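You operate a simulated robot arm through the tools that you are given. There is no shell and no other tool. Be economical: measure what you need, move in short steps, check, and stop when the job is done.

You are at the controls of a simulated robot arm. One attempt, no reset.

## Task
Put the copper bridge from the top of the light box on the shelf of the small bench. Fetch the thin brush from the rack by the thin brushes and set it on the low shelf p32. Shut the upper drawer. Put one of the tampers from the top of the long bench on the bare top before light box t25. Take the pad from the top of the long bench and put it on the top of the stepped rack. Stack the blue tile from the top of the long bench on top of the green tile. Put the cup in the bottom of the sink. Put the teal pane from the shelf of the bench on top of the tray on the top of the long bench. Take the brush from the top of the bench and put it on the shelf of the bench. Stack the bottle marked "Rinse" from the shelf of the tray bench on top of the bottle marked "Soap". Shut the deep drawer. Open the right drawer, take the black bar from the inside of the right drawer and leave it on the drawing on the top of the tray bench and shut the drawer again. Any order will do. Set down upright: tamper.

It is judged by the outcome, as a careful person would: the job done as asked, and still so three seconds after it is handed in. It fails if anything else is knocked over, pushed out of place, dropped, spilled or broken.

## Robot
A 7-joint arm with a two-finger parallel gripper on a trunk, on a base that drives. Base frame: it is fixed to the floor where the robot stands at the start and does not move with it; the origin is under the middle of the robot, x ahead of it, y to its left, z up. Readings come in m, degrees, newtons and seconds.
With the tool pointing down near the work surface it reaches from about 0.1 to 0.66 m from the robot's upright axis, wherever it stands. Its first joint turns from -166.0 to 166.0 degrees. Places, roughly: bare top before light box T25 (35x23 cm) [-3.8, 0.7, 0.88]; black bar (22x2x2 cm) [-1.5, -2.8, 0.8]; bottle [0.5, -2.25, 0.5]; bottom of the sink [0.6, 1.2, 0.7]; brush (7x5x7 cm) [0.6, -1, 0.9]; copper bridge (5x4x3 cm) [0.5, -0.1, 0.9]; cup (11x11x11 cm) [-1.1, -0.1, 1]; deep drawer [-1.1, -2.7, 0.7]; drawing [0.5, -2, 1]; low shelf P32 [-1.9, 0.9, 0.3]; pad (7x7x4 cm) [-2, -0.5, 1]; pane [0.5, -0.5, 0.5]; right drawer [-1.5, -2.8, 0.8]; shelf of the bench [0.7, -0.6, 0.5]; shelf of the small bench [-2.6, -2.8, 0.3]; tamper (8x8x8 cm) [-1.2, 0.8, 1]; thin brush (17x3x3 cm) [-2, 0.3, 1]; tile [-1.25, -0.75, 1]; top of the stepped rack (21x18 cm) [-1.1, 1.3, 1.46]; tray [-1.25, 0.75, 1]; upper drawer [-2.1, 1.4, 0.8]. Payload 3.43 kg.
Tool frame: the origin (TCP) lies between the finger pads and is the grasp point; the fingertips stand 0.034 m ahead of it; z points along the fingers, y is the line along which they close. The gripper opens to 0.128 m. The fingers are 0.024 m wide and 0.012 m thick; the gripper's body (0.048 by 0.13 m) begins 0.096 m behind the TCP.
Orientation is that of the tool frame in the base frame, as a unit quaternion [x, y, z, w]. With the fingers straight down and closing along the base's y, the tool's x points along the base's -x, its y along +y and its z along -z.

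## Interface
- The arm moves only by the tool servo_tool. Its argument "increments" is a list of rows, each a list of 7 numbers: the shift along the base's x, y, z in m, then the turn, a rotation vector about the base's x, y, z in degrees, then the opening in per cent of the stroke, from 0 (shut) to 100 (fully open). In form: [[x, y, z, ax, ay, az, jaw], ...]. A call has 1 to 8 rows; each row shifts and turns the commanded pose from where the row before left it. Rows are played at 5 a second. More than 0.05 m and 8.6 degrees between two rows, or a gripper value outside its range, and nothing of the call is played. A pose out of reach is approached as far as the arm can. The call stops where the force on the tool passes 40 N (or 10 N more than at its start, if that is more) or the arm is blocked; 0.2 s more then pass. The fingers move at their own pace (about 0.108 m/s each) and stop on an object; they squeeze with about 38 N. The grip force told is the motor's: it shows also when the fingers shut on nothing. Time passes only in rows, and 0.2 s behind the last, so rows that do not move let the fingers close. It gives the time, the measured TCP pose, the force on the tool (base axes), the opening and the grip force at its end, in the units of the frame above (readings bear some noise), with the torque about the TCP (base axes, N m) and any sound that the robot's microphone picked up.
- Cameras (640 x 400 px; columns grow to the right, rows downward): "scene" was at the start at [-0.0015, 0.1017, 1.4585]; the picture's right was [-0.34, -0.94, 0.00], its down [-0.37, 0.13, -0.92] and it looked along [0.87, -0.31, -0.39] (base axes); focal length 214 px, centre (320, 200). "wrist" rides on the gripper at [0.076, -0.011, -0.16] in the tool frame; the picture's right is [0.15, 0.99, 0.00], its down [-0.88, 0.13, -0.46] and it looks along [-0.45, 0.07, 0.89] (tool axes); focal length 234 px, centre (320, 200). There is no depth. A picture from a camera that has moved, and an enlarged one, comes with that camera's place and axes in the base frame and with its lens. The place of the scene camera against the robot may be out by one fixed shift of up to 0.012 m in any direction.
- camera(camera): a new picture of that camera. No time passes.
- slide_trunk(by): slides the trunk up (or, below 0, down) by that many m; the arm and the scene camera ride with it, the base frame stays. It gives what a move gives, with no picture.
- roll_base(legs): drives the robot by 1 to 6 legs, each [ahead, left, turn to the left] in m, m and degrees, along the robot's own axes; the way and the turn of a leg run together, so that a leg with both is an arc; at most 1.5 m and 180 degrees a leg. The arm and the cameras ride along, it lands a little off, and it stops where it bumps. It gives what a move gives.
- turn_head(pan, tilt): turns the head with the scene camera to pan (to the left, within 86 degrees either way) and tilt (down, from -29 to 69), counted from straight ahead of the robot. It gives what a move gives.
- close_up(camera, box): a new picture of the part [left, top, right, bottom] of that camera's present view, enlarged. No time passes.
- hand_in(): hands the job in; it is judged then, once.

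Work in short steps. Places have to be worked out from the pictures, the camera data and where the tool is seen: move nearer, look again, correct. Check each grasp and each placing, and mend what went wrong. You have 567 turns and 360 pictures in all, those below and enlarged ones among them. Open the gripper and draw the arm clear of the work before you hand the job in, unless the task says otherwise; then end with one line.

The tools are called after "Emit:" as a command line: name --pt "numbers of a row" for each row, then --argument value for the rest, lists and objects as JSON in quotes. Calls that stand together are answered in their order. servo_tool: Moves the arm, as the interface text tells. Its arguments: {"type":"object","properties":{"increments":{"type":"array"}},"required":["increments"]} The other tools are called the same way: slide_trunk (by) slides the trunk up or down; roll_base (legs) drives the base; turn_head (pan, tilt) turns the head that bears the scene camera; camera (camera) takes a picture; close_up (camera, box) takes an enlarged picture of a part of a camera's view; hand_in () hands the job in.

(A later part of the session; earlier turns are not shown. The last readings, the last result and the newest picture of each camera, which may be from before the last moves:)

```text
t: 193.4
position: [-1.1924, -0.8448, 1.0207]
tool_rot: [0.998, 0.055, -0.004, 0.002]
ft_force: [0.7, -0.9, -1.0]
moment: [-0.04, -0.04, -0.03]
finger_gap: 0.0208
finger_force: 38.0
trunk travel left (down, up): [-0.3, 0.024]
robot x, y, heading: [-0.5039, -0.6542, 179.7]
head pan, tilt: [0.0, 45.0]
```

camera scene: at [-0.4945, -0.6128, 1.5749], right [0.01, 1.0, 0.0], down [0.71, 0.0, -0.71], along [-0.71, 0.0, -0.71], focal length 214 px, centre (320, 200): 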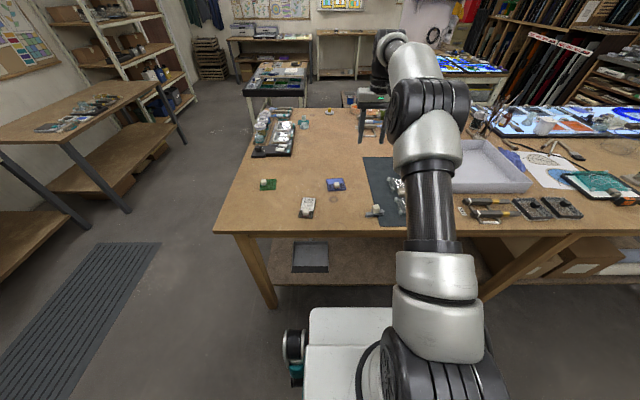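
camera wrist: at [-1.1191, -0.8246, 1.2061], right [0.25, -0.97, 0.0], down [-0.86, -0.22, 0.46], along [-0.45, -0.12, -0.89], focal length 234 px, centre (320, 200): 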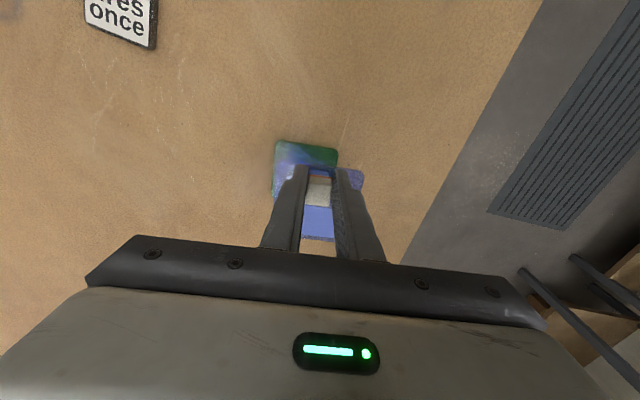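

Emit:
servo_tool --pt "0 0 -0.002 0 0 0 0" --pt "0 0 0 0 0 0 0"

Emit:
servo_tool --pt "0 0 -0.002 0 0 0 0" --pt "0 0 0 0 0 0 0"

Emit:
close_up --camera "scene" --box '[290, 165, 330, 195]'

```text
t: 194.0
position: [-1.1937, -0.8464, 1.0198]
tool_rot: [0.999, 0.054, -0.005, 0.003]
ft_force: [0.5, -0.7, 5.9]
moment: [0.03, 0.12, 0.0]
finger_gap: 0.0211
finger_force: 37.8
trunk travel left (down, up): [-0.3, 0.024]
robot x, y, heading: [-0.5092, -0.654, 179.6]
head pan, tilt: [0.0, 45.0]
```

```text
t: 194.6
position: [-1.194, -0.8454, 1.0183]
tool_rot: [0.998, 0.055, -0.006, 0.003]
ft_force: [-0.2, -0.4, 19.8]
moment: [0.0, 0.43, -0.02]
finger_gap: 0.021
finger_force: 37.9
trunk travel left (down, up): [-0.3, 0.024]
robot x, y, heading: [-0.5023, -0.6563, 179.5]
head pan, tilt: [0.0, 45.0]
```

```text
13.33 times, centred on (310, 180) of scene
camera zoom: at [-0.494, -0.8009, 1.5752], right [0.01, 1.0, 0.0], down [0.71, -0.01, -0.71], along [-0.71, 0.01, -0.71], focal length 2860 px, centre (453, 467)
```

zoom: 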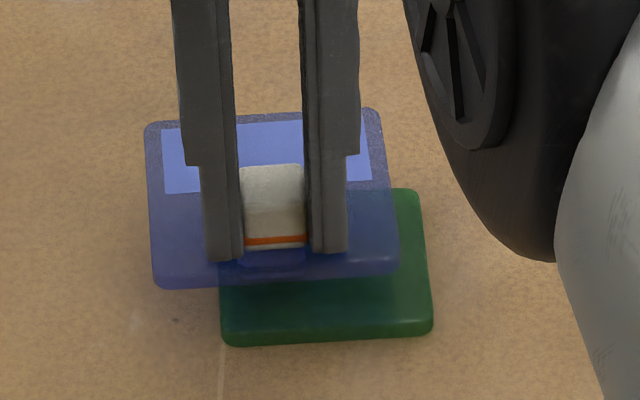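

Contact with the load centred between (x −0.021, y 0). I relieve the pressure and open gently.

Emit:
servo_tool --pt "0 0 0.0015 0 0 0 0" --pt "0 0 0.001 0 0 0 0" --pt "0 0 0 0 0 0 0"

Emit:
servo_tool --pt "0 0 0 0 0 0 20" --pt "0 0 0 0 0 0 24" --pt "0 0 0 0 0 0 30" --pt "0 0 0 0 0 0 30"

Emit:
close_up --camera "scene" --box '[290, 165, 330, 195]'

```text
t: 195.4
position: [-1.1929, -0.8455, 1.0196]
tool_rot: [0.999, 0.053, -0.005, 0.003]
ft_force: [-3.9, -0.9, 15.4]
moment: [-0.05, 0.51, 0.02]
finger_gap: 0.0212
finger_force: 38.6
trunk travel left (down, up): [-0.3, 0.024]
robot x, y, heading: [-0.5026, -0.6565, 179.5]
head pan, tilt: [0.0, 45.0]
```

```text
t: 196.4
position: [-1.1922, -0.8463, 1.0183]
tool_rot: [0.999, 0.054, -0.005, 0.002]
ft_force: [0.4, 0.5, -0.8]
moment: [0.02, -0.01, 0.01]
finger_gap: 0.0381
finger_force: 0.0
trunk travel left (down, up): [-0.3, 0.024]
robot x, y, heading: [-0.5051, -0.6515, 179.5]
head pan, tilt: [0.0, 45.0]
```

```text
13.33 times, centred on (310, 180) of scene
camera zoom: at [-0.496, -0.8013, 1.5749], right [0.01, 1.0, 0.0], down [0.71, -0.01, -0.71], along [-0.71, 0.01, -0.71], focal length 2860 px, centre (453, 467)
```

zoom: 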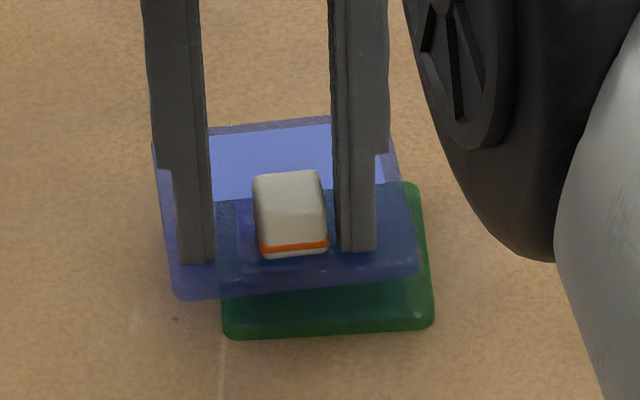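

The tile shifted slightly but stays. I withdraw straight up and check.

Emit:
servo_tool --pt "0 0 0.02 0 0 0 30" --pt "0 0 0.04 0 0 0 30" --pt "0 0 0.045 0 0 0 30" --pt "0 0 0.045 0 0 0 30"

Emit:
close_up --camera "scene" --box '[290, 165, 330, 195]'

Emit:
close_up --camera "wrist" --box '[240, 100, 400, 200]'

```text
t: 197.4
position: [-1.1884, -0.844, 1.1684]
tool_rot: [0.999, 0.054, -0.004, 0.002]
ft_force: [1.0, -0.3, 0.5]
moment: [-0.03, 0.03, 0.01]
finger_gap: 0.0385
finger_force: 0.0
out of reach, approached as far as the arm can: row 4
trunk travel left (down, up): [-0.3, 0.024]
robot x, y, heading: [-0.5039, -0.6527, 179.6]
head pan, tilt: [0.0, 45.0]
```

```text
13.33 times, centred on (310, 180) of scene
camera zoom: at [-0.4956, -0.8012, 1.575], right [0.01, 1.0, 0.0], down [0.71, -0.01, -0.71], along [-0.71, 0.01, -0.71], focal length 2860 px, centre (453, 467)
```

zoom: 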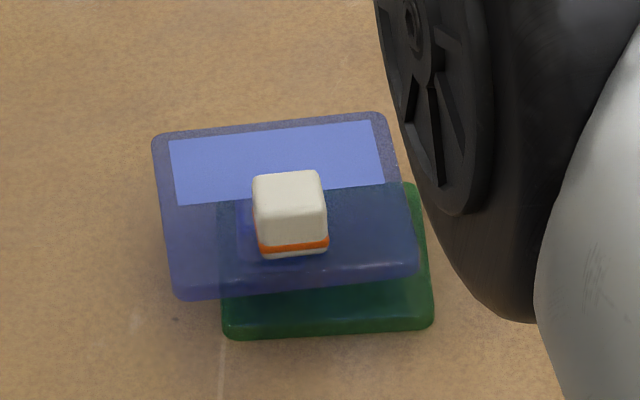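

```text
4.00 times, centred on (320, 150) of wrist
camera zoom: at [-1.1142, -0.8247, 1.3264], right [0.25, -0.97, 0.0], down [-0.86, -0.22, 0.46], along [-0.45, -0.12, -0.89], focal length 937 px, centre (320, 400)
```

zoom: 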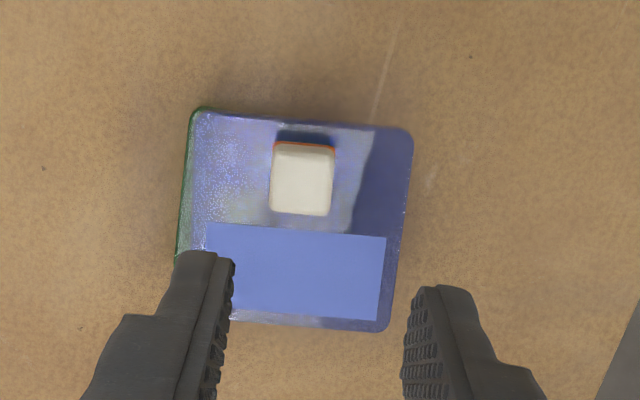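

It seems slightly tilted; I let time pass, back the arm off a little and look again.

Emit:
servo_tool --pt "0.03 0.03 0 0 0 0 50" --pt "0.03 0.03 0 0 0 0 50" --pt "0.0 0 0 0 0 0 50" --pt "0.0 0 0 0 0 0 50" --pt "0.0 0 0 0 0 0 50" --pt "0.0 0 0 0 0 0 50"

Emit:
close_up --camera "scene" --box '[290, 165, 330, 195]'

Emit:
close_up --camera "wrist" --box '[280, 100, 480, 225]'

```text
t: 198.8
position: [-1.1927, -0.7991, 1.1852]
tool_rot: [0.999, 0.054, -0.003, 0.002]
ft_force: [-0.4, -0.1, 0.2]
moment: [-0.03, 0.02, -0.01]
finger_gap: 0.064
finger_force: 0.1
out of reach, approached as far as the arm can: row 1, 2
trunk travel left (down, up): [-0.3, 0.024]
robot x, y, heading: [-0.5028, -0.6555, 179.5]
head pan, tilt: [0.0, 45.0]
```

```text
13.33 times, centred on (310, 180) of scene
camera zoom: at [-0.496, -0.8014, 1.5749], right [0.01, 1.0, 0.0], down [0.71, -0.01, -0.71], along [-0.71, 0.01, -0.71], focal length 2860 px, centre (453, 467)
```

zoom: 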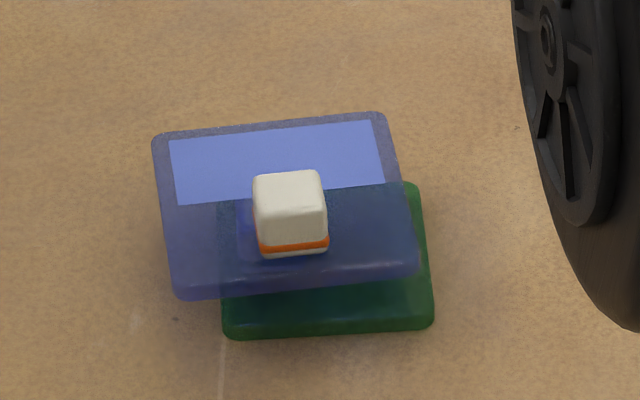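

```text
3.20 times, centred on (380, 162) of wrist
camera zoom: at [-1.1181, -0.7788, 1.3451], right [0.25, -0.97, 0.0], down [-0.86, -0.22, 0.46], along [-0.45, -0.12, -0.89], focal length 749 px, centre (128, 320)
```

zoom: 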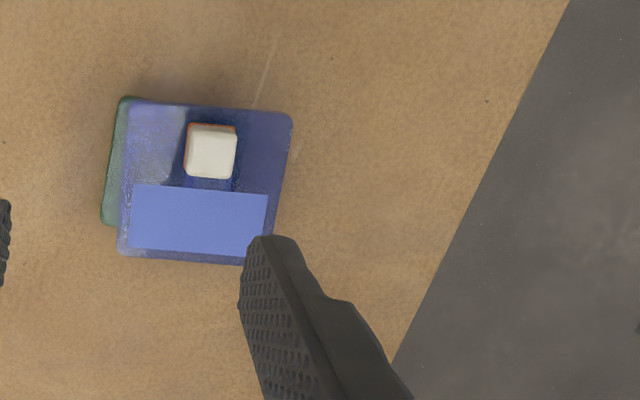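

The blue tile rests flat and static on the green one. Next the copper bridge on the light box: I turn around via −y and drive to that bench.

Emit:
roll_base --legs '[[0.0, 0, 90], [0, 0, 90], [0, 0.6, 0], [0.32, 0, 0]]'

Emit:
turn_head --pan 0 --tilt 50

Emit:
camera --camera "scene"

Emit:
camera --camera "wrist"

```text
t: 214.6
position: [0.4985, 0.0995, 1.1859]
tool_rot: [-0.061, 0.998, 0.001, 0.002]
ft_force: [-0.6, 0.4, -0.4]
moment: [0.02, -0.01, 0.01]
finger_gap: 0.0641
finger_force: 0.1
trunk travel left (down, up): [-0.3, 0.024]
robot x, y, heading: [-0.1884, -0.05, 0.0]
head pan, tilt: [0.0, 45.0]
```

```text
t: 215.3
position: [0.4966, 0.0998, 1.186]
tool_rot: [-0.061, 0.998, 0.002, 0.002]
ft_force: [-0.3, -0.8, -0.5]
moment: [0.0, 0.04, 0.02]
finger_gap: 0.064
finger_force: 0.1
trunk travel left (down, up): [-0.3, 0.024]
robot x, y, heading: [-0.1885, -0.0548, 0.6]
head pan, tilt: [0.0, 50.0]
```

```text
250 pictures are left
camera scene: at [-0.2016, 0.0784, 1.5681], right [0.01, -1.0, 0.0], down [-0.77, 0.0, -0.64], along [0.64, 0.0, -0.77], focal length 214 px, centre (320, 200)
```

scene: 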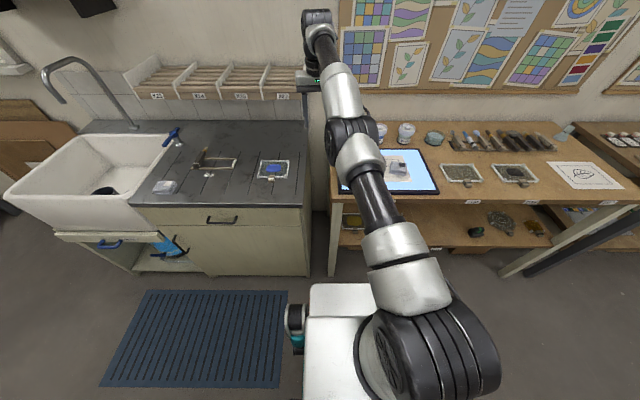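

```text
249 pictures are left
camera wrist: at [0.4226, 0.079, 1.3451], right [-0.27, 0.96, 0.0], down [0.86, 0.23, 0.46], along [0.44, 0.13, -0.89], focal length 234 px, centre (320, 200)
```

wrist: 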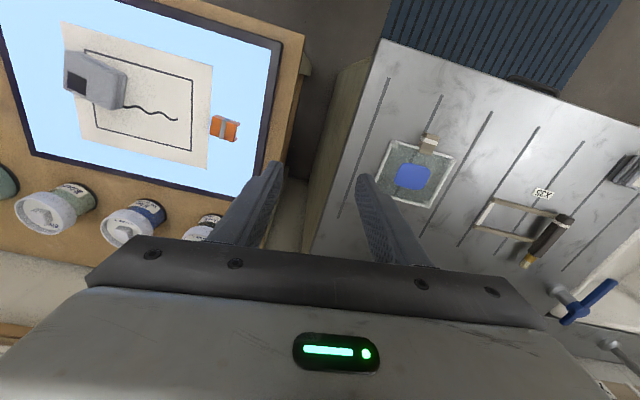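

Copper bridge at about (0.533,−0.05). I shift the base right 0.15 m and slightly ahead, then look from nearer.

Emit:
roll_base --legs '[[0.0, -0.15, 0], [0.08, 0, 0]]'

Emit:
servo_tool --pt "-0.025 0 -0.04 0 0 0 60" --pt "-0.025 0 -0.04 0 0 0 60" --pt "0 0 0 0 0 0 60"

Emit:
camera --camera "wrist"

Emit:
close_up --camera "wrist" --box '[250, 100, 410, 200]'

```text
t: 218.0
position: [0.578, -0.0485, 1.1849]
tool_rot: [-0.06, 0.998, 0.002, 0.003]
ft_force: [-0.3, -0.7, -0.3]
moment: [0.0, -0.01, 0.0]
finger_gap: 0.0639
finger_force: 0.0
trunk travel left (down, up): [-0.3, 0.024]
robot x, y, heading: [-0.1071, -0.2015, 0.3]
head pan, tilt: [0.0, 50.0]
```

```text
t: 218.8
position: [0.5899, -0.034, 1.1206]
tool_rot: [-0.061, 0.998, 0.002, 0.0]
ft_force: [0.0, 0.2, -0.2]
moment: [0.04, -0.02, 0.02]
finger_gap: 0.0767
finger_force: 0.0
out of reach, approached as far as the arm can: row 1, 2
trunk travel left (down, up): [-0.3, 0.024]
robot x, y, heading: [-0.1101, -0.203, 0.3]
head pan, tilt: [0.0, 50.0]
```

```text
248 pictures are left
camera wrist: at [0.5155, -0.0553, 1.2793], right [-0.27, 0.96, 0.0], down [0.86, 0.23, 0.46], along [0.44, 0.12, -0.89], focal length 234 px, centre (320, 200)
```

wrist: 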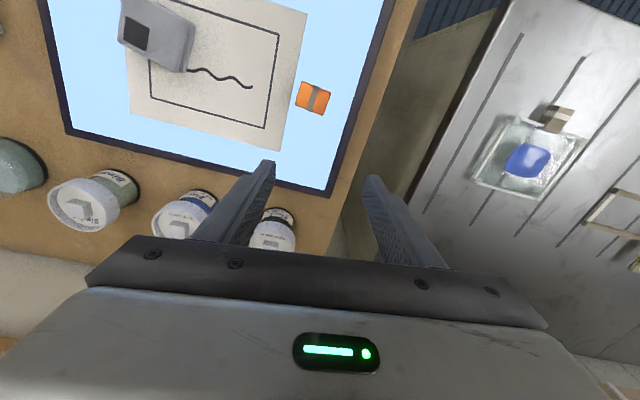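

```text
4.00 times, centred on (330, 150) of wrist
camera zoom: at [0.5155, -0.0553, 1.2793], right [-0.27, 0.96, 0.0], down [0.86, 0.23, 0.46], along [0.44, 0.12, -0.89], focal length 937 px, centre (280, 400)
```

zoom: 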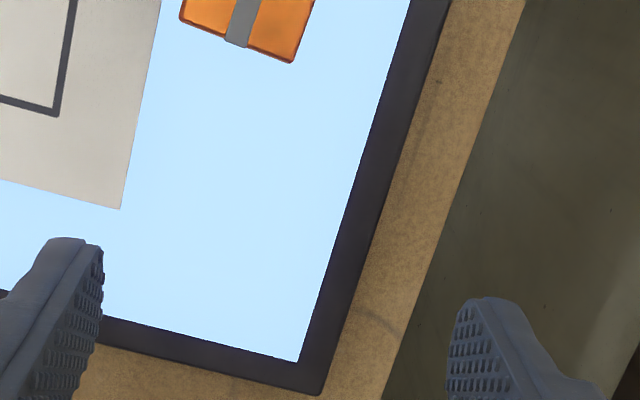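

The arm is near its limit; I move the base ahead and left so the bridge is closer to the axis.

Emit:
roll_base --legs '[[0.0, 0.1, 0], [0.09, 0, 0]]'

Emit:
servo_tool --pt "-0.035 -0.03 0 0 0 0 70" --pt "-0.035 -0.03 0 0 0 0 70" --pt "-0.035 -0.03 0 0 0 0 70" --pt "-0.035 -0.03 0 0 0 0 70" --pt "0 0 0 0 0 0 70"

Emit:
camera --camera "wrist"

Emit:
close_up --camera "wrist" --box '[250, 100, 410, 200]'

```text
t: 221.2
position: [0.6771, 0.0648, 1.1202]
tool_rot: [-0.06, 0.998, 0.002, 0.001]
ft_force: [0.7, -0.2, 0.1]
moment: [-0.01, 0.01, -0.01]
finger_gap: 0.0769
finger_force: 0.0
trunk travel left (down, up): [-0.3, 0.024]
robot x, y, heading: [-0.0191, -0.1052, 0.3]
head pan, tilt: [0.0, 50.0]
```

```text
t: 222.4
position: [0.6848, -0.0332, 1.1534]
tool_rot: [-0.06, 0.998, 0.001, -0.001]
ft_force: [-0.1, 0.1, -0.4]
moment: [0.01, 0.0, 0.0]
finger_gap: 0.0895
finger_force: 0.1
out of reach, approached as far as the arm can: row 1, 2, 3, 4
trunk travel left (down, up): [-0.3, 0.024]
robot x, y, heading: [-0.0192, -0.1029, 0.5]
head pan, tilt: [0.0, 50.0]
```

```text
246 pictures are left
camera wrist: at [0.6122, -0.0538, 1.3125], right [-0.26, 0.96, 0.0], down [0.86, 0.23, 0.45], along [0.44, 0.12, -0.89], focal length 234 px, centre (320, 200)
```

wrist: 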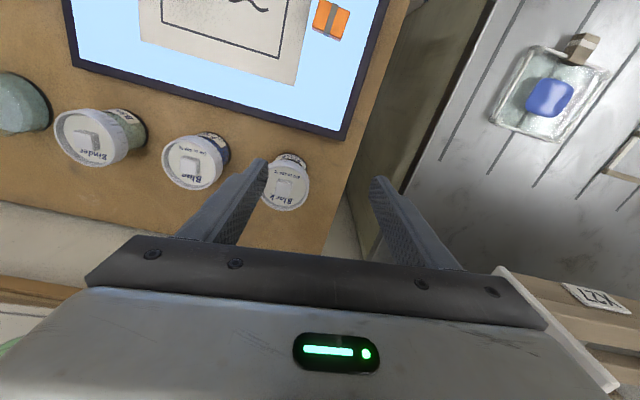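

```text
4.00 times, centred on (330, 150) of wrist
camera zoom: at [0.6122, -0.0538, 1.3125], right [-0.26, 0.96, 0.0], down [0.86, 0.23, 0.45], along [0.44, 0.12, -0.89], focal length 937 px, centre (280, 400)
```

zoom: 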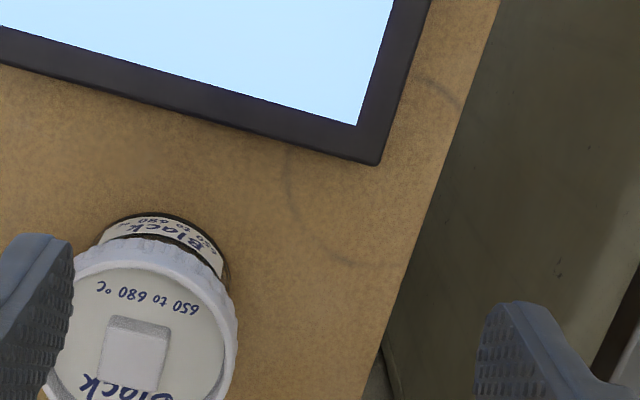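

The arm reports limits here. I test a small move inward and down to free it.

Emit:
servo_tool --pt "-0.03 0 -0.02 0 0 0 70" --pt "-0.03 0 -0.02 0 0 0 70"

Emit:
camera --camera "scene"

```text
t: 223.0
position: [0.6891, -0.0289, 1.1366]
tool_rot: [-0.061, 0.998, 0.002, -0.001]
ft_force: [-0.5, -0.3, -0.3]
moment: [-0.01, 0.01, 0.0]
finger_gap: 0.0895
finger_force: 0.1
out of reach, approached as far as the arm can: row 1, 2
trunk travel left (down, up): [-0.3, 0.024]
robot x, y, heading: [-0.0228, -0.1017, 0.4]
head pan, tilt: [0.0, 50.0]
```

```text
244 pictures are left
camera scene: at [-0.034, 0.0294, 1.568], right [0.0, -1.0, 0.0], down [-0.77, 0.0, -0.64], along [0.64, 0.0, -0.77], focal length 214 px, centre (320, 200)
```

scene: 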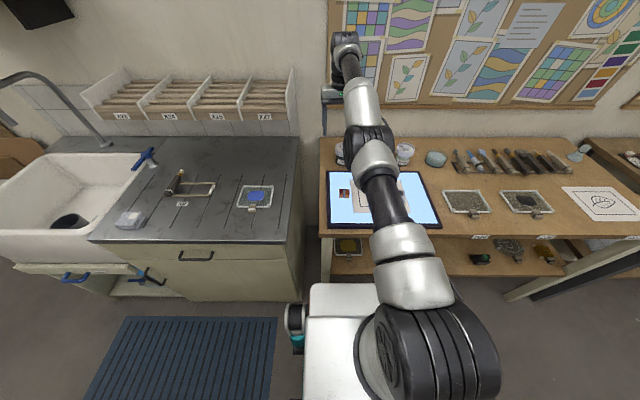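

Perhaps a wrist-yaw limit: I undo the tool yaw while shifting right.

Emit:
servo_tool --pt "0 0 0 0 0 -8 70" --pt "0 0 0 0 0 -8 70" --pt "-0.02 -0.02 0 0 0 0 70" --pt "-0.02 -0.02 0 0 0 0 70"

```text
t: 224.0
position: [0.6904, -0.0646, 1.1472]
tool_rot: [0.078, 0.997, 0.002, 0.0]
ft_force: [0.1, -0.5, -0.1]
moment: [0.0, 0.0, -0.03]
finger_gap: 0.0895
finger_force: 0.1
out of reach, approached as far as the arm can: row 3, 4
trunk travel left (down, up): [-0.3, 0.024]
robot x, y, heading: [-0.0224, -0.1059, 0.2]
head pan, tilt: [0.0, 50.0]
```

Inward motion still blocked. I try rising first, then inward.

Emit:
servo_tool --pt "0 0 0.04 0 0 0 70" --pt "0 -0.03 0.03 0 0 0 70" --pt "-0.03 -0.03 0 0 0 0 70" --pt "-0.03 -0.03 0 0 0 0 70" --pt "-0.03 -0.03 0 0 0 0 70"

```text
t: 225.2
position: [0.6576, -0.1897, 1.2364]
tool_rot: [0.08, 0.997, 0.002, 0.0]
ft_force: [-0.2, -0.6, 0.9]
moment: [0.02, 0.01, 0.05]
finger_gap: 0.0897
finger_force: 0.0
out of reach, approached as far as the arm can: row 1, 2, 3, 4, 5
trunk travel left (down, up): [-0.3, 0.024]
robot x, y, heading: [-0.0209, -0.0989, 0.3]
head pan, tilt: [0.0, 50.0]
```

It loosens. I continue inward.

Emit:
servo_tool --pt "-0.04 -0.02 0 0 0 0 70" --pt "-0.04 -0.02 0 0 0 0 70" --pt "-0.04 0 0 0 0 0 70" --pt "-0.04 0 0 0 0 0 70"

Emit:
camera --camera "scene"

```text
t: 226.2
position: [0.6268, -0.2529, 1.2823]
tool_rot: [0.078, 0.997, 0.002, 0.001]
ft_force: [0.5, 0.0, 0.4]
moment: [0.02, 0.03, 0.02]
finger_gap: 0.0899
finger_force: 0.1
out of reach, approached as far as the arm can: row 1, 2, 3, 4
trunk travel left (down, up): [-0.3, 0.024]
robot x, y, heading: [-0.023, -0.1015, 0.1]
head pan, tilt: [0.0, 50.0]
```

```text
243 pictures are left
camera scene: at [-0.0338, 0.0295, 1.568], right [0.0, -1.0, 0.0], down [-0.77, 0.0, -0.64], along [0.64, 0.0, -0.77], focal length 214 px, centre (320, 200)
```

scene: 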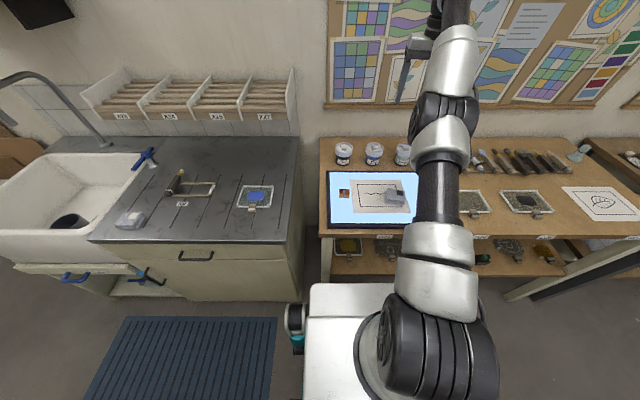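

It slides along a joint limit. I tilt the tool forward while retracting, as worked earlier, then re-verticalise.

Emit:
servo_tool --pt "0 0 0 0 -8 0 70" --pt "0 0 0 0 -8 0 70" --pt "-0.03 0 0 0 -8 0 70" --pt "-0.03 0 0 0 -8 0 70" --pt "-0.03 0 0 0 -8 0 70" --pt "-0.03 0 0 0 0 0 70"

Emit:
camera --camera "scene"

```text
t: 227.6
position: [0.736, -0.2896, 1.4156]
tool_rot: [0.074, 0.937, 0.029, 0.341]
ft_force: [-0.1, -0.5, -0.3]
moment: [-0.01, 0.01, 0.03]
finger_gap: 0.0898
finger_force: 0.0
out of reach, approached as far as the arm can: row 1, 2, 3, 4, 5, 6
trunk travel left (down, up): [-0.3, 0.024]
robot x, y, heading: [-0.0198, -0.1036, 0.2]
head pan, tilt: [0.0, 50.0]
```

```text
242 pictures are left
camera scene: at [-0.0341, 0.0294, 1.568], right [0.01, -1.0, 0.0], down [-0.77, 0.0, -0.64], along [0.64, 0.0, -0.77], focal length 214 px, centre (320, 200)
```

scene: 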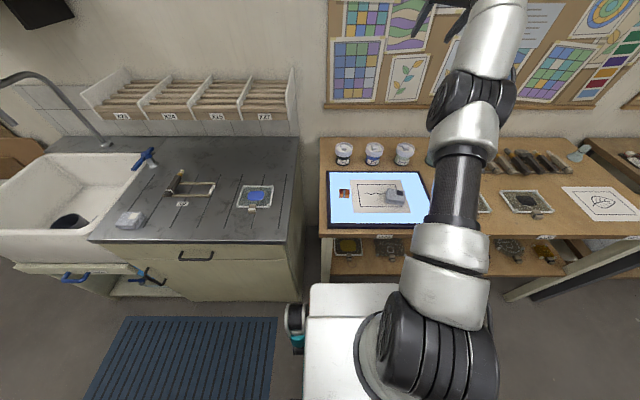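

The arm appears stretched nearly straight. First I back the base away from the wall side, then probe with a pure downward move.

Emit:
roll_base --legs '[[-0.35, 0.0, 0]]'

Emit:
servo_tool --pt "0 0 -0.04 0 0 0 70" --pt "0 0 -0.04 0 0 0 70"

Emit:
camera --camera "wrist"

```text
t: 229.8
position: [0.389, -0.2949, 1.4168]
tool_rot: [0.075, 0.937, 0.029, 0.34]
ft_force: [-0.5, 0.0, 0.9]
moment: [0.02, 0.04, 0.03]
finger_gap: 0.0899
finger_force: 0.1
trunk travel left (down, up): [-0.3, 0.024]
robot x, y, heading: [-0.3683, -0.1044, 0.0]
head pan, tilt: [0.0, 50.0]
```

```text
t: 230.4
position: [0.4203, -0.3048, 1.3537]
tool_rot: [0.075, 0.937, 0.029, 0.339]
ft_force: [-0.5, 0.6, 0.9]
moment: [-0.01, 0.0, 0.0]
finger_gap: 0.0898
finger_force: 0.2
out of reach, approached as far as the arm can: row 1, 2
trunk travel left (down, up): [-0.3, 0.024]
robot x, y, heading: [-0.3706, -0.1042, -0.2]
head pan, tilt: [0.0, 50.0]
```

```text
241 pictures are left
camera wrist: at [0.2599, -0.3038, 1.427], right [0.01, 1.0, 0.01], down [0.39, -0.01, 0.92], along [0.92, 0.0, -0.39], focal length 234 px, centre (320, 200)
```

wrist: 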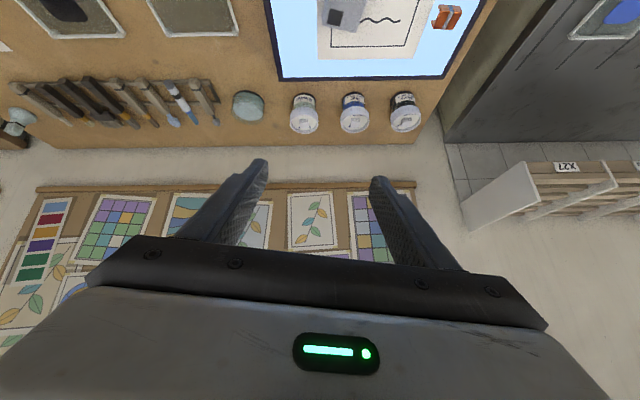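

I push radially toward the shoulder for several rows to bend the elbow.

Emit:
servo_tool --pt "-0.038 0.012 -0.028 0 0 0 70" --pt "-0.038 0.012 -0.028 0 0 0 70" --pt "-0.038 0.012 -0.028 0 0 0 70" --pt "-0.038 0.012 -0.028 0 0 0 70" --pt "-0.038 0.012 -0.028 0 0 0 70" --pt "-0.038 0.012 -0.028 0 0 0 70"

Emit:
camera --camera "scene"

```text
t: 231.8
position: [0.4408, -0.315, 1.3]
tool_rot: [0.076, 0.937, 0.028, 0.34]
ft_force: [0.6, 0.4, -0.3]
moment: [-0.01, -0.03, 0.01]
finger_gap: 0.0901
finger_force: 0.2
out of reach, approached as far as the arm can: row 1, 2, 3, 4, 5, 6
trunk travel left (down, up): [-0.3, 0.024]
robot x, y, heading: [-0.3678, -0.1012, 0.4]
head pan, tilt: [0.0, 50.0]
```

```text
240 pictures are left
camera scene: at [-0.3795, 0.0284, 1.568], right [0.0, -1.0, 0.0], down [-0.77, 0.0, -0.64], along [0.64, 0.0, -0.77], focal length 214 px, centre (320, 200)
```

scene: 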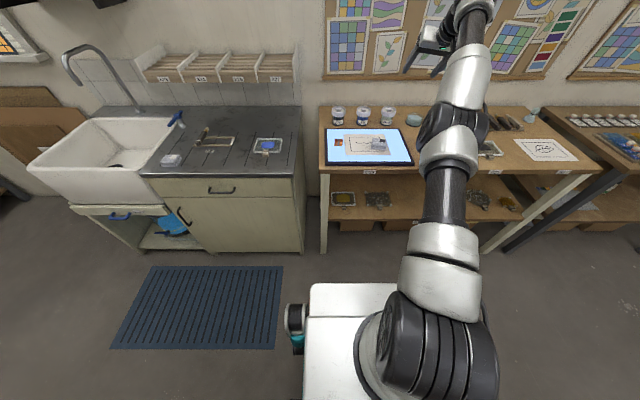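

Moving down seems to bend the elbow slowly. I back the base further to have free space, then move the arm down and inward.

Emit:
roll_base --legs '[[-0.2, -0.25, 0]]'

Emit:
servo_tool --pt "0 0 -0.05 0 0 0 70" --pt "0 0 -0.05 0 0 0 70" --pt "0 0 -0.05 0 0 0 70" --pt "0 0 -0.05 0 0 0 70" --pt "0 0 -0.05 0 0 0 70" --pt "0 0 -0.05 0 0 0 70"

Emit:
camera --camera "scene"

```text
t: 234.8
position: [0.2434, -0.5635, 1.3013]
tool_rot: [0.076, 0.937, 0.029, 0.339]
ft_force: [-0.4, -0.8, -0.9]
moment: [0.04, 0.01, 0.02]
finger_gap: 0.0894
finger_force: 0.0
trunk travel left (down, up): [-0.3, 0.024]
robot x, y, heading: [-0.5652, -0.354, -0.1]
head pan, tilt: [0.0, 50.0]
```

```text
t: 236.2
position: [0.2881, -0.5784, 1.0107]
tool_rot: [0.076, 0.937, 0.029, 0.34]
ft_force: [-0.4, -0.3, 0.2]
moment: [-0.01, 0.03, -0.01]
finger_gap: 0.0895
finger_force: 0.1
out of reach, approached as far as the arm can: row 1, 2, 3, 4, 5
trunk travel left (down, up): [-0.3, 0.024]
robot x, y, heading: [-0.566, -0.3507, -0.0]
head pan, tilt: [0.0, 50.0]
```

```text
239 pictures are left
camera scene: at [-0.5782, -0.2186, 1.5681], right [0.0, -1.0, 0.0], down [-0.77, 0.0, -0.64], along [0.64, 0.0, -0.77], focal length 214 px, centre (320, 200)
```

scene: 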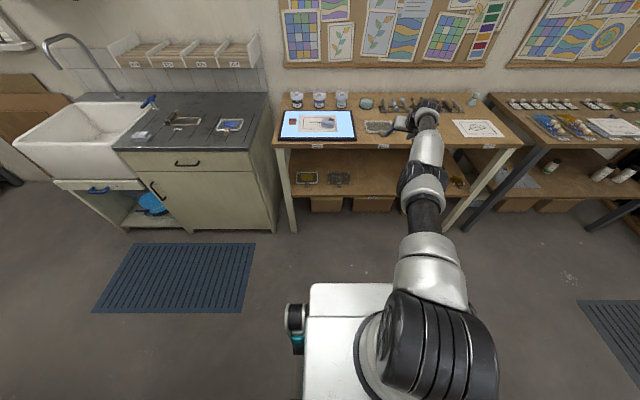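

The last row was reachable. Now I pull inward.

Emit:
servo_tool --pt "-0.03 0 -0.03 0 0 0 70" --pt "-0.03 0 -0.03 0 0 0 70" --pt "-0.04 0 -0.0 0 0 0 70" --pt "-0.04 0 -0.0 0 0 0 70" --pt "-0.04 0 -0.0 0 0 0 70"

Emit:
camera --camera "scene"

```text
t: 237.4
position: [0.2616, -0.6261, 0.9331]
tool_rot: [0.075, 0.937, 0.029, 0.339]
ft_force: [0.2, -0.7, 0.2]
moment: [0.0, 0.03, 0.04]
finger_gap: 0.0892
finger_force: 0.0
out of reach, approached as far as the arm can: row 1, 2, 3, 4, 5
trunk travel left (down, up): [-0.3, 0.024]
robot x, y, heading: [-0.5682, -0.3521, 0.1]
head pan, tilt: [0.0, 50.0]
```

```text
238 pictures are left
camera scene: at [-0.5783, -0.2186, 1.568], right [0.0, -1.0, 0.0], down [-0.77, 0.0, -0.64], along [0.64, 0.0, -0.77], focal length 214 px, centre (320, 200)
```

scene: 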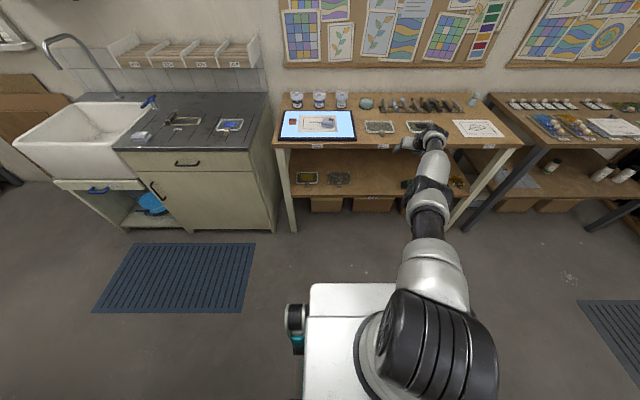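

Still nearly straight. I continue moving down, which bends the elbow.

Emit:
servo_tool --pt "-0.01 0 -0.045 0 0 0 70" --pt "-0.01 0 -0.045 0 0 0 70" --pt "-0.01 0 -0.045 0 0 0 70" --pt "-0.01 0 -0.045 0 0 0 70" --pt "-0.01 0 -0.045 0 0 0 70" --pt "-0.01 0 -0.045 0 0 0 70" --pt "-0.01 0 -0.045 0 0 0 70" --pt "-0.01 0 -0.045 0 0 0 70"

Emit:
camera --camera "scene"

```text
t: 239.2
position: [0.1765, -0.6072, 0.6872]
tool_rot: [0.076, 0.937, 0.027, 0.339]
ft_force: [-0.2, -0.2, -0.3]
moment: [0.03, 0.01, -0.01]
finger_gap: 0.0897
finger_force: 0.0
out of reach, approached as far as the arm can: row 3, 4, 5, 6, 7, 8
trunk travel left (down, up): [-0.3, 0.024]
robot x, y, heading: [-0.57, -0.3521, 0.1]
head pan, tilt: [0.0, 50.0]
```

```text
237 pictures are left
camera scene: at [-0.5783, -0.2186, 1.568], right [0.0, -1.0, 0.0], down [-0.77, 0.0, -0.64], along [0.64, 0.0, -0.77], focal length 214 px, centre (320, 200)
```

scene: 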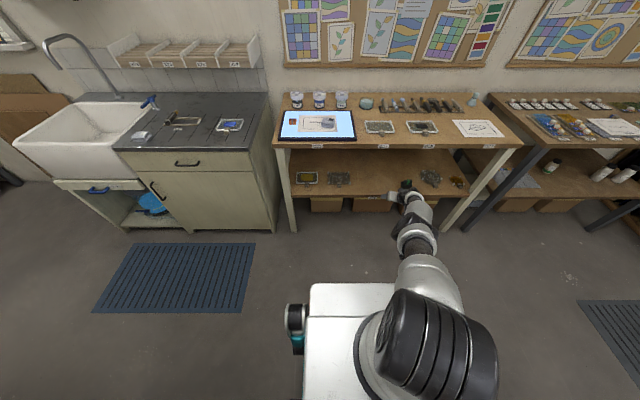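

I try a modest inward/upward step followed by idle rows to let the solver converge.

Emit:
servo_tool --pt "-0.03 0 0.03 0 0 0 70" --pt "0 0 0 0 0 0 70" --pt "0 0 0 0 0 0 70" --pt "0 0 0 0 0 0 70" --pt "-0.02 0 0.02 0 0 0 70" --pt "0 0 0 0 0 0 70" --pt "0 0 0 0 0 0 70"

```text
t: 240.8
position: [0.1267, -0.6068, 0.7369]
tool_rot: [0.075, 0.937, 0.029, 0.339]
ft_force: [-0.6, -0.3, -0.4]
moment: [0.02, -0.02, -0.01]
finger_gap: 0.0899
finger_force: 0.1
trunk travel left (down, up): [-0.3, 0.024]
robot x, y, heading: [-0.5684, -0.3518, -0.1]
head pan, tilt: [0.0, 50.0]
```

The arm is free again. I bring it inward and up into a comfortable pose.

Emit:
servo_tool --pt "-0.03 0.02 0.03 0 0 0 70" --pt "-0.03 0.02 0.03 0 0 0 70" --pt "-0.03 0.02 0.03 0 0 0 70" --pt "-0.03 0.02 0.03 0 0 0 70" --pt "-0.02 0.02 0.04 0 0 0 70" --pt "-0.0 0.02 0.04 0 0 0 70" --pt "0 0.0 0.045 0 0 0 70" --pt "0 0 0.045 0 0 0 70"

Emit:
servo_tool --pt "0 0 0.02 0 8 0 70" --pt "0 0 0.02 0 8 0 70" --pt "0 0 0.02 0 8 0 70" --pt "0 0 0.02 0 8 0 70" --pt "0 0 0.02 0 8 0 70"

Emit:
camera --camera "scene"

```text
t: 242.6
position: [-0.0143, -0.4874, 1.0284]
tool_rot: [0.077, 0.937, 0.029, 0.34]
ft_force: [-0.3, 0.0, -0.7]
moment: [-0.02, 0.03, -0.01]
finger_gap: 0.0894
finger_force: 0.0
trunk travel left (down, up): [-0.3, 0.024]
robot x, y, heading: [-0.566, -0.3522, 0.2]
head pan, tilt: [0.0, 50.0]
```

```text
t: 243.8
position: [-0.0125, -0.4876, 1.1284]
tool_rot: [0.081, 0.997, 0.0, -0.002]
ft_force: [0.3, 0.1, 0.2]
moment: [0.0, -0.03, 0.01]
finger_gap: 0.0898
finger_force: 0.1
trunk travel left (down, up): [-0.3, 0.024]
robot x, y, heading: [-0.5627, -0.3478, 0.2]
head pan, tilt: [0.0, 50.0]
```

```text
236 pictures are left
camera scene: at [-0.5781, -0.2185, 1.568], right [0.0, -1.0, 0.0], down [-0.77, 0.0, -0.64], along [0.64, 0.0, -0.77], focal length 214 px, centre (320, 200)
```

scene: 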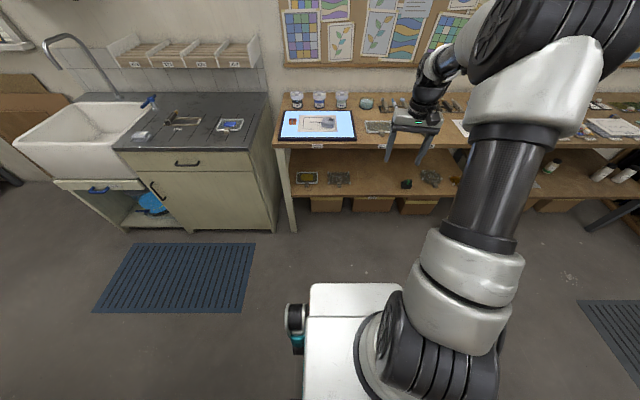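

Comfortable pose again. I drive to the copper bridge and square the tool's yaw.

Emit:
roll_base --legs '[[0.0, 0.43, 0], [0.5, 0, 0]]'

Emit:
servo_tool --pt "0 0 -0.0 0 0 4.7 70" --pt "0 0 0 0 0 4.7 70" --pt "0 0 0 0 0 0 70"

Emit:
camera --camera "wrist"

```text
t: 251.0
position: [0.4832, -0.0537, 1.1289]
tool_rot: [0.082, 0.997, -0.001, -0.001]
ft_force: [0.6, 0.4, 0.2]
moment: [0.0, 0.06, -0.03]
finger_gap: 0.0894
finger_force: 0.2
trunk travel left (down, up): [-0.3, 0.024]
robot x, y, heading: [-0.0667, 0.0818, -0.5]
head pan, tilt: [0.0, 50.0]
```

```text
t: 251.8
position: [0.4812, -0.0535, 1.1284]
tool_rot: [0.0, 1.0, 0.0, 0.0]
ft_force: [0.4, -0.2, 0.3]
moment: [0.0, 0.0, -0.01]
finger_gap: 0.0894
finger_force: 0.0
trunk travel left (down, up): [-0.3, 0.024]
robot x, y, heading: [-0.0693, 0.0816, -0.1]
head pan, tilt: [0.0, 50.0]
```

```text
235 pictures are left
camera wrist: at [0.4066, -0.0649, 1.2879], right [-0.15, 0.99, 0.0], down [0.88, 0.13, 0.45], along [0.45, 0.07, -0.89], focal length 234 px, centre (320, 200)
```

wrist: 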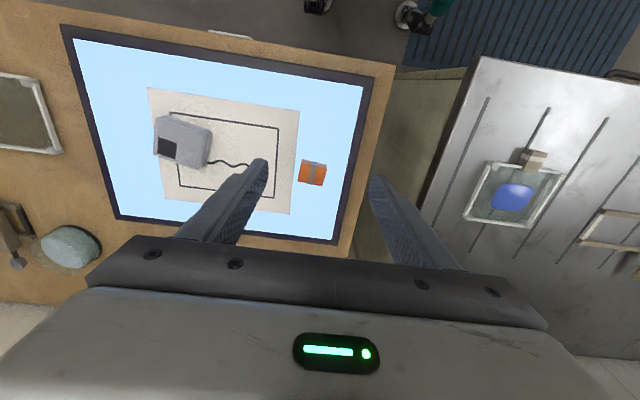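

Copper at (0.536,−0.057). I move above it and partway down.

Emit:
servo_tool --pt "0.028 -0.002 -0.04 0 0 0 70" --pt "0.027 -0.002 -0.04 0 0 0 70" --pt "0 0 -0.03 0 0 0 70" --pt "0 0 0 0 0 0 70"

Emit:
camera --camera "wrist"

Emit:
close_up --camera "scene" --box '[320, 120, 440, 200]'

```text
t: 252.8
position: [0.5368, -0.058, 1.018]
tool_rot: [-0.001, 1.0, 0.0, -0.001]
ft_force: [-0.6, 0.2, 0.0]
moment: [0.02, 0.0, 0.0]
finger_gap: 0.0897
finger_force: 0.1
trunk travel left (down, up): [-0.3, 0.024]
robot x, y, heading: [-0.0672, 0.0846, -0.2]
head pan, tilt: [0.0, 50.0]
```

```text
234 pictures are left
camera wrist: at [0.4617, -0.0695, 1.1775], right [-0.15, 0.99, 0.0], down [0.88, 0.13, 0.45], along [0.45, 0.07, -0.89], focal length 234 px, centre (320, 200)
```

wrist: 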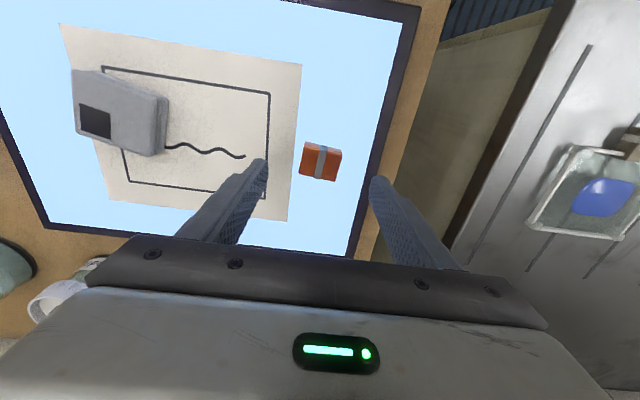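

```text
5.00 times, centred on (380, 160) of scene
camera zoom: at [-0.0827, 0.2159, 1.568], right [0.0, -1.0, 0.0], down [-0.77, 0.0, -0.64], along [0.64, 0.0, -0.77], focal length 1072 px, centre (20, 400)
```

zoom: 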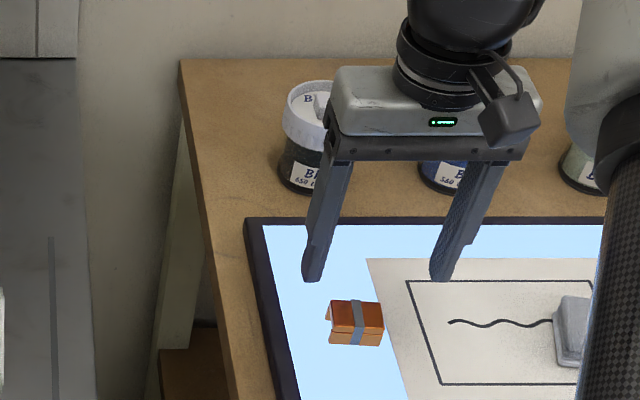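

Centred; top z≈0.943. I descend to TCP z≈0.953 and close.

Emit:
servo_tool --pt "0 0 -0.035 0 0 0 70" --pt "0 0 -0.03 0 0 0 70" --pt "0 0 0 0 0 0 0" --pt "0 0 0 0 0 0 0" --pt "0 0 0 0 0 0 0"

Emit:
servo_tool --pt "0 0 0.03 0 0 0 0" --pt "0 0 0.045 0 0 0 0" --pt "0 0 0.045 0 0 0 0" --pt "0 0 0.045 0 0 0 0"

Emit:
camera --camera "wrist"

```text
t: 254.0
position: [0.5372, -0.0577, 0.9542]
tool_rot: [0.0, 1.0, 0.001, -0.001]
ft_force: [0.2, 0.1, 2.3]
moment: [-0.04, -0.05, -0.02]
finger_gap: 0.041
finger_force: 38.1
trunk travel left (down, up): [-0.3, 0.024]
robot x, y, heading: [-0.0666, 0.084, -0.2]
head pan, tilt: [0.0, 50.0]
```

```text
t: 255.0
position: [0.5356, -0.0559, 1.1196]
tool_rot: [0.0, 1.0, 0.001, -0.002]
ft_force: [-0.7, 0.5, -0.6]
moment: [-0.02, 0.01, -0.01]
finger_gap: 0.0411
finger_force: 38.3
trunk travel left (down, up): [-0.3, 0.024]
robot x, y, heading: [-0.0699, 0.0808, -0.0]
head pan, tilt: [0.0, 50.0]
```

```text
232 pictures are left
camera wrist: at [0.4606, -0.0678, 1.2795], right [-0.15, 0.99, 0.0], down [0.88, 0.13, 0.45], along [0.45, 0.07, -0.89], focal length 234 px, centre (320, 200)
```

wrist: 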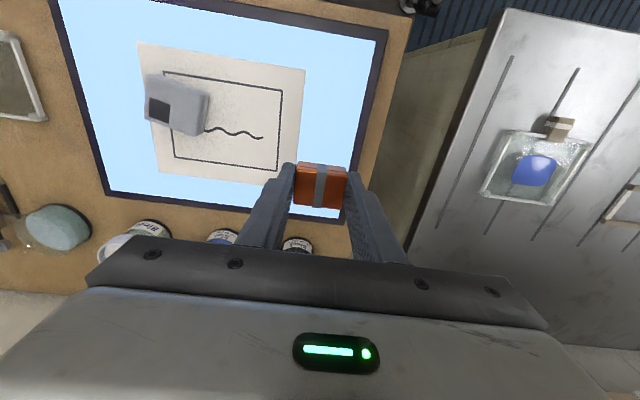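

The bridge is held. I back off, drive south and look around there.

Emit:
roll_base --legs '[[-0.42, 0, 0], [0, -1.2, 0], [0, 0, -90]]'

Emit:
turn_head --pan 0 --tilt 25

Emit:
camera --camera "scene"

Emit:
turn_head --pan 60 --tilt 25

Emit:
camera --camera "scene"

```text
t: 272.8
position: [-0.6239, -1.7191, 1.12]
tool_rot: [0.702, 0.712, 0.001, 0.0]
ft_force: [0.4, -0.6, -0.4]
moment: [0.02, -0.02, 0.02]
finger_gap: 0.0412
finger_force: 38.1
trunk travel left (down, up): [-0.3, 0.024]
robot x, y, heading: [-0.4908, -1.1096, -89.3]
head pan, tilt: [0.0, 50.0]
```

```text
t: 273.7
position: [-0.6228, -1.7183, 1.1191]
tool_rot: [0.702, 0.712, 0.002, 0.0]
ft_force: [-0.4, 0.4, -0.5]
moment: [0.0, 0.0, 0.02]
finger_gap: 0.0411
finger_force: 38.1
trunk travel left (down, up): [-0.3, 0.024]
robot x, y, heading: [-0.4906, -1.1083, -89.0]
head pan, tilt: [0.0, 25.0]
```

```text
231 pictures are left
camera scene: at [-0.3507, -1.117, 1.6055], right [-1.0, -0.01, 0.0], down [0.0, 0.42, -0.91], along [0.01, -0.91, -0.42], focal length 214 px, centre (320, 200)
```

scene: 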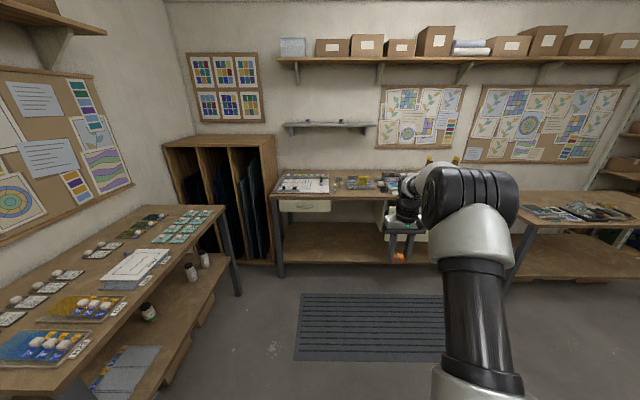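

```text
t: 275.0
position: [-0.6238, -1.72, 1.1192]
tool_rot: [0.703, 0.712, 0.001, -0.001]
ft_force: [0.3, -0.5, -0.3]
moment: [0.02, -0.02, -0.02]
finger_gap: 0.041
finger_force: 37.7
trunk travel left (down, up): [-0.3, 0.024]
robot x, y, heading: [-0.4899, -1.1074, -89.3]
head pan, tilt: [60.0, 25.0]
```

```text
230 pictures are left
camera scene: at [-0.2715, -1.07, 1.6055], right [-0.49, -0.87, 0.0], down [-0.37, 0.21, -0.91], along [0.79, -0.44, -0.42], focal length 214 px, centre (320, 200)
```

scene: 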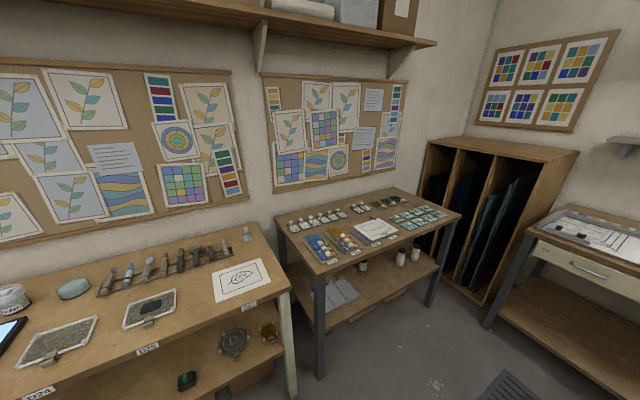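

I see the drawer bench on the south wall and the small bench to its right (west). I drive south a bit then west towards the small bench.

Emit:
turn_head --pan 0 --tilt 35

Emit:
roll_base --legs '[[0.4, 0, 0], [0, -1.2, 0]]'

Emit:
camera --camera "scene"

```text
t: 276.3
position: [-0.6237, -1.7191, 1.1187]
tool_rot: [0.702, 0.712, 0.001, -0.001]
ft_force: [0.0, -0.6, 0.7]
moment: [0.01, 0.01, 0.02]
finger_gap: 0.0412
finger_force: 37.9
trunk travel left (down, up): [-0.3, 0.024]
robot x, y, heading: [-0.4919, -1.1099, -89.4]
head pan, tilt: [0.0, 35.0]
```

```text
t: 290.4
position: [-1.8406, -2.1318, 1.1194]
tool_rot: [0.704, 0.71, 0.002, -0.001]
ft_force: [0.7, -0.1, 0.3]
moment: [-0.03, 0.0, -0.01]
finger_gap: 0.0413
finger_force: 38.5
trunk travel left (down, up): [-0.3, 0.024]
robot x, y, heading: [-1.7061, -1.5258, -89.7]
head pan, tilt: [0.0, 35.0]
```

```text
229 pictures are left
camera scene: at [-1.5638, -1.5274, 1.5898], right [-1.0, -0.01, 0.0], down [0.0, 0.57, -0.82], along [0.0, -0.82, -0.57], focal length 214 px, centre (320, 200)
```

scene: 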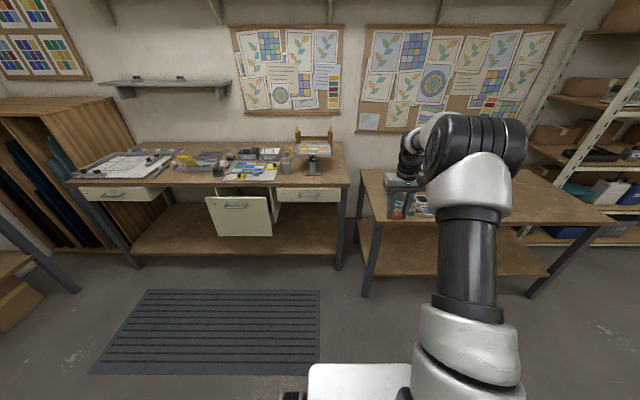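

The small bench is right ahead to the west, its front edge at y≈−2.4. I'll set the bridge on its bare top first to re-grip it with a tilted tool. I drive there.

Emit:
roll_base --legs '[[0, -0.55, 0], [0.2, 0, 0]]'

Emit:
turn_head --pan -10 --tilt 50

Emit:
camera --camera "scene"

Emit:
camera --camera "wrist"

```text
t: 297.4
position: [-2.3939, -2.3353, 1.1193]
tool_rot: [0.704, 0.71, 0.002, 0.0]
ft_force: [0.7, -0.3, -1.0]
moment: [0.01, 0.02, 0.0]
finger_gap: 0.0413
finger_force: 37.3
trunk travel left (down, up): [-0.3, 0.024]
robot x, y, heading: [-2.2614, -1.728, -89.6]
head pan, tilt: [0.0, 35.0]
```

```text
t: 298.2
position: [-2.3932, -2.3348, 1.1196]
tool_rot: [0.704, 0.71, 0.003, -0.001]
ft_force: [0.4, 0.1, 0.0]
moment: [-0.03, -0.01, 0.02]
finger_gap: 0.0413
finger_force: 38.2
trunk travel left (down, up): [-0.3, 0.024]
robot x, y, heading: [-2.2602, -1.7269, -89.7]
head pan, tilt: [-10.0, 50.0]
```

```text
228 pictures are left
camera scene: at [-2.1316, -1.7191, 1.5681], right [-0.99, 0.17, 0.0], down [0.13, 0.75, -0.64], along [-0.11, -0.63, -0.77], focal length 214 px, centre (320, 200)
```

scene: 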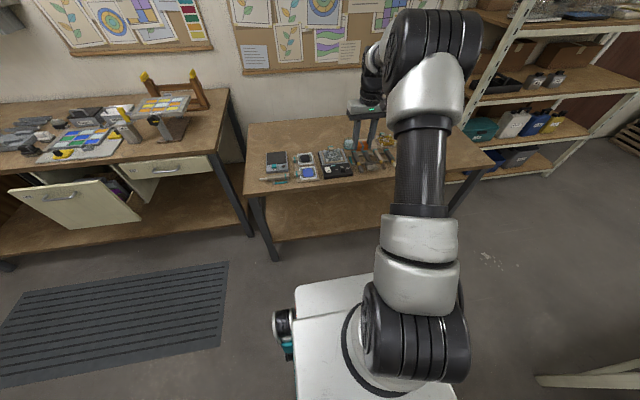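

```text
227 pictures are left
camera wrist: at [-2.4061, -2.26, 1.2789], right [0.99, 0.15, 0.0], down [0.14, -0.88, 0.45], along [0.07, -0.45, -0.89], focal length 234 px, centre (320, 200)
```

wrist: 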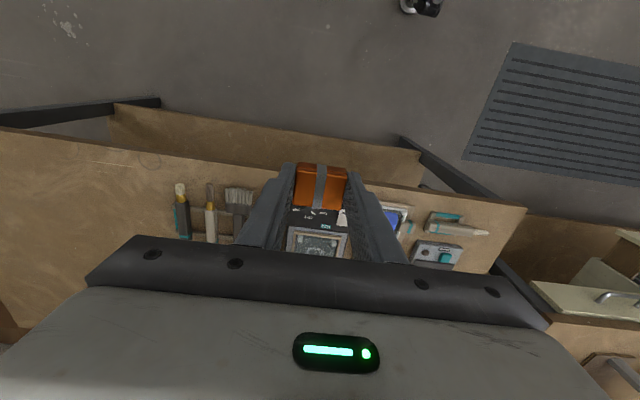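

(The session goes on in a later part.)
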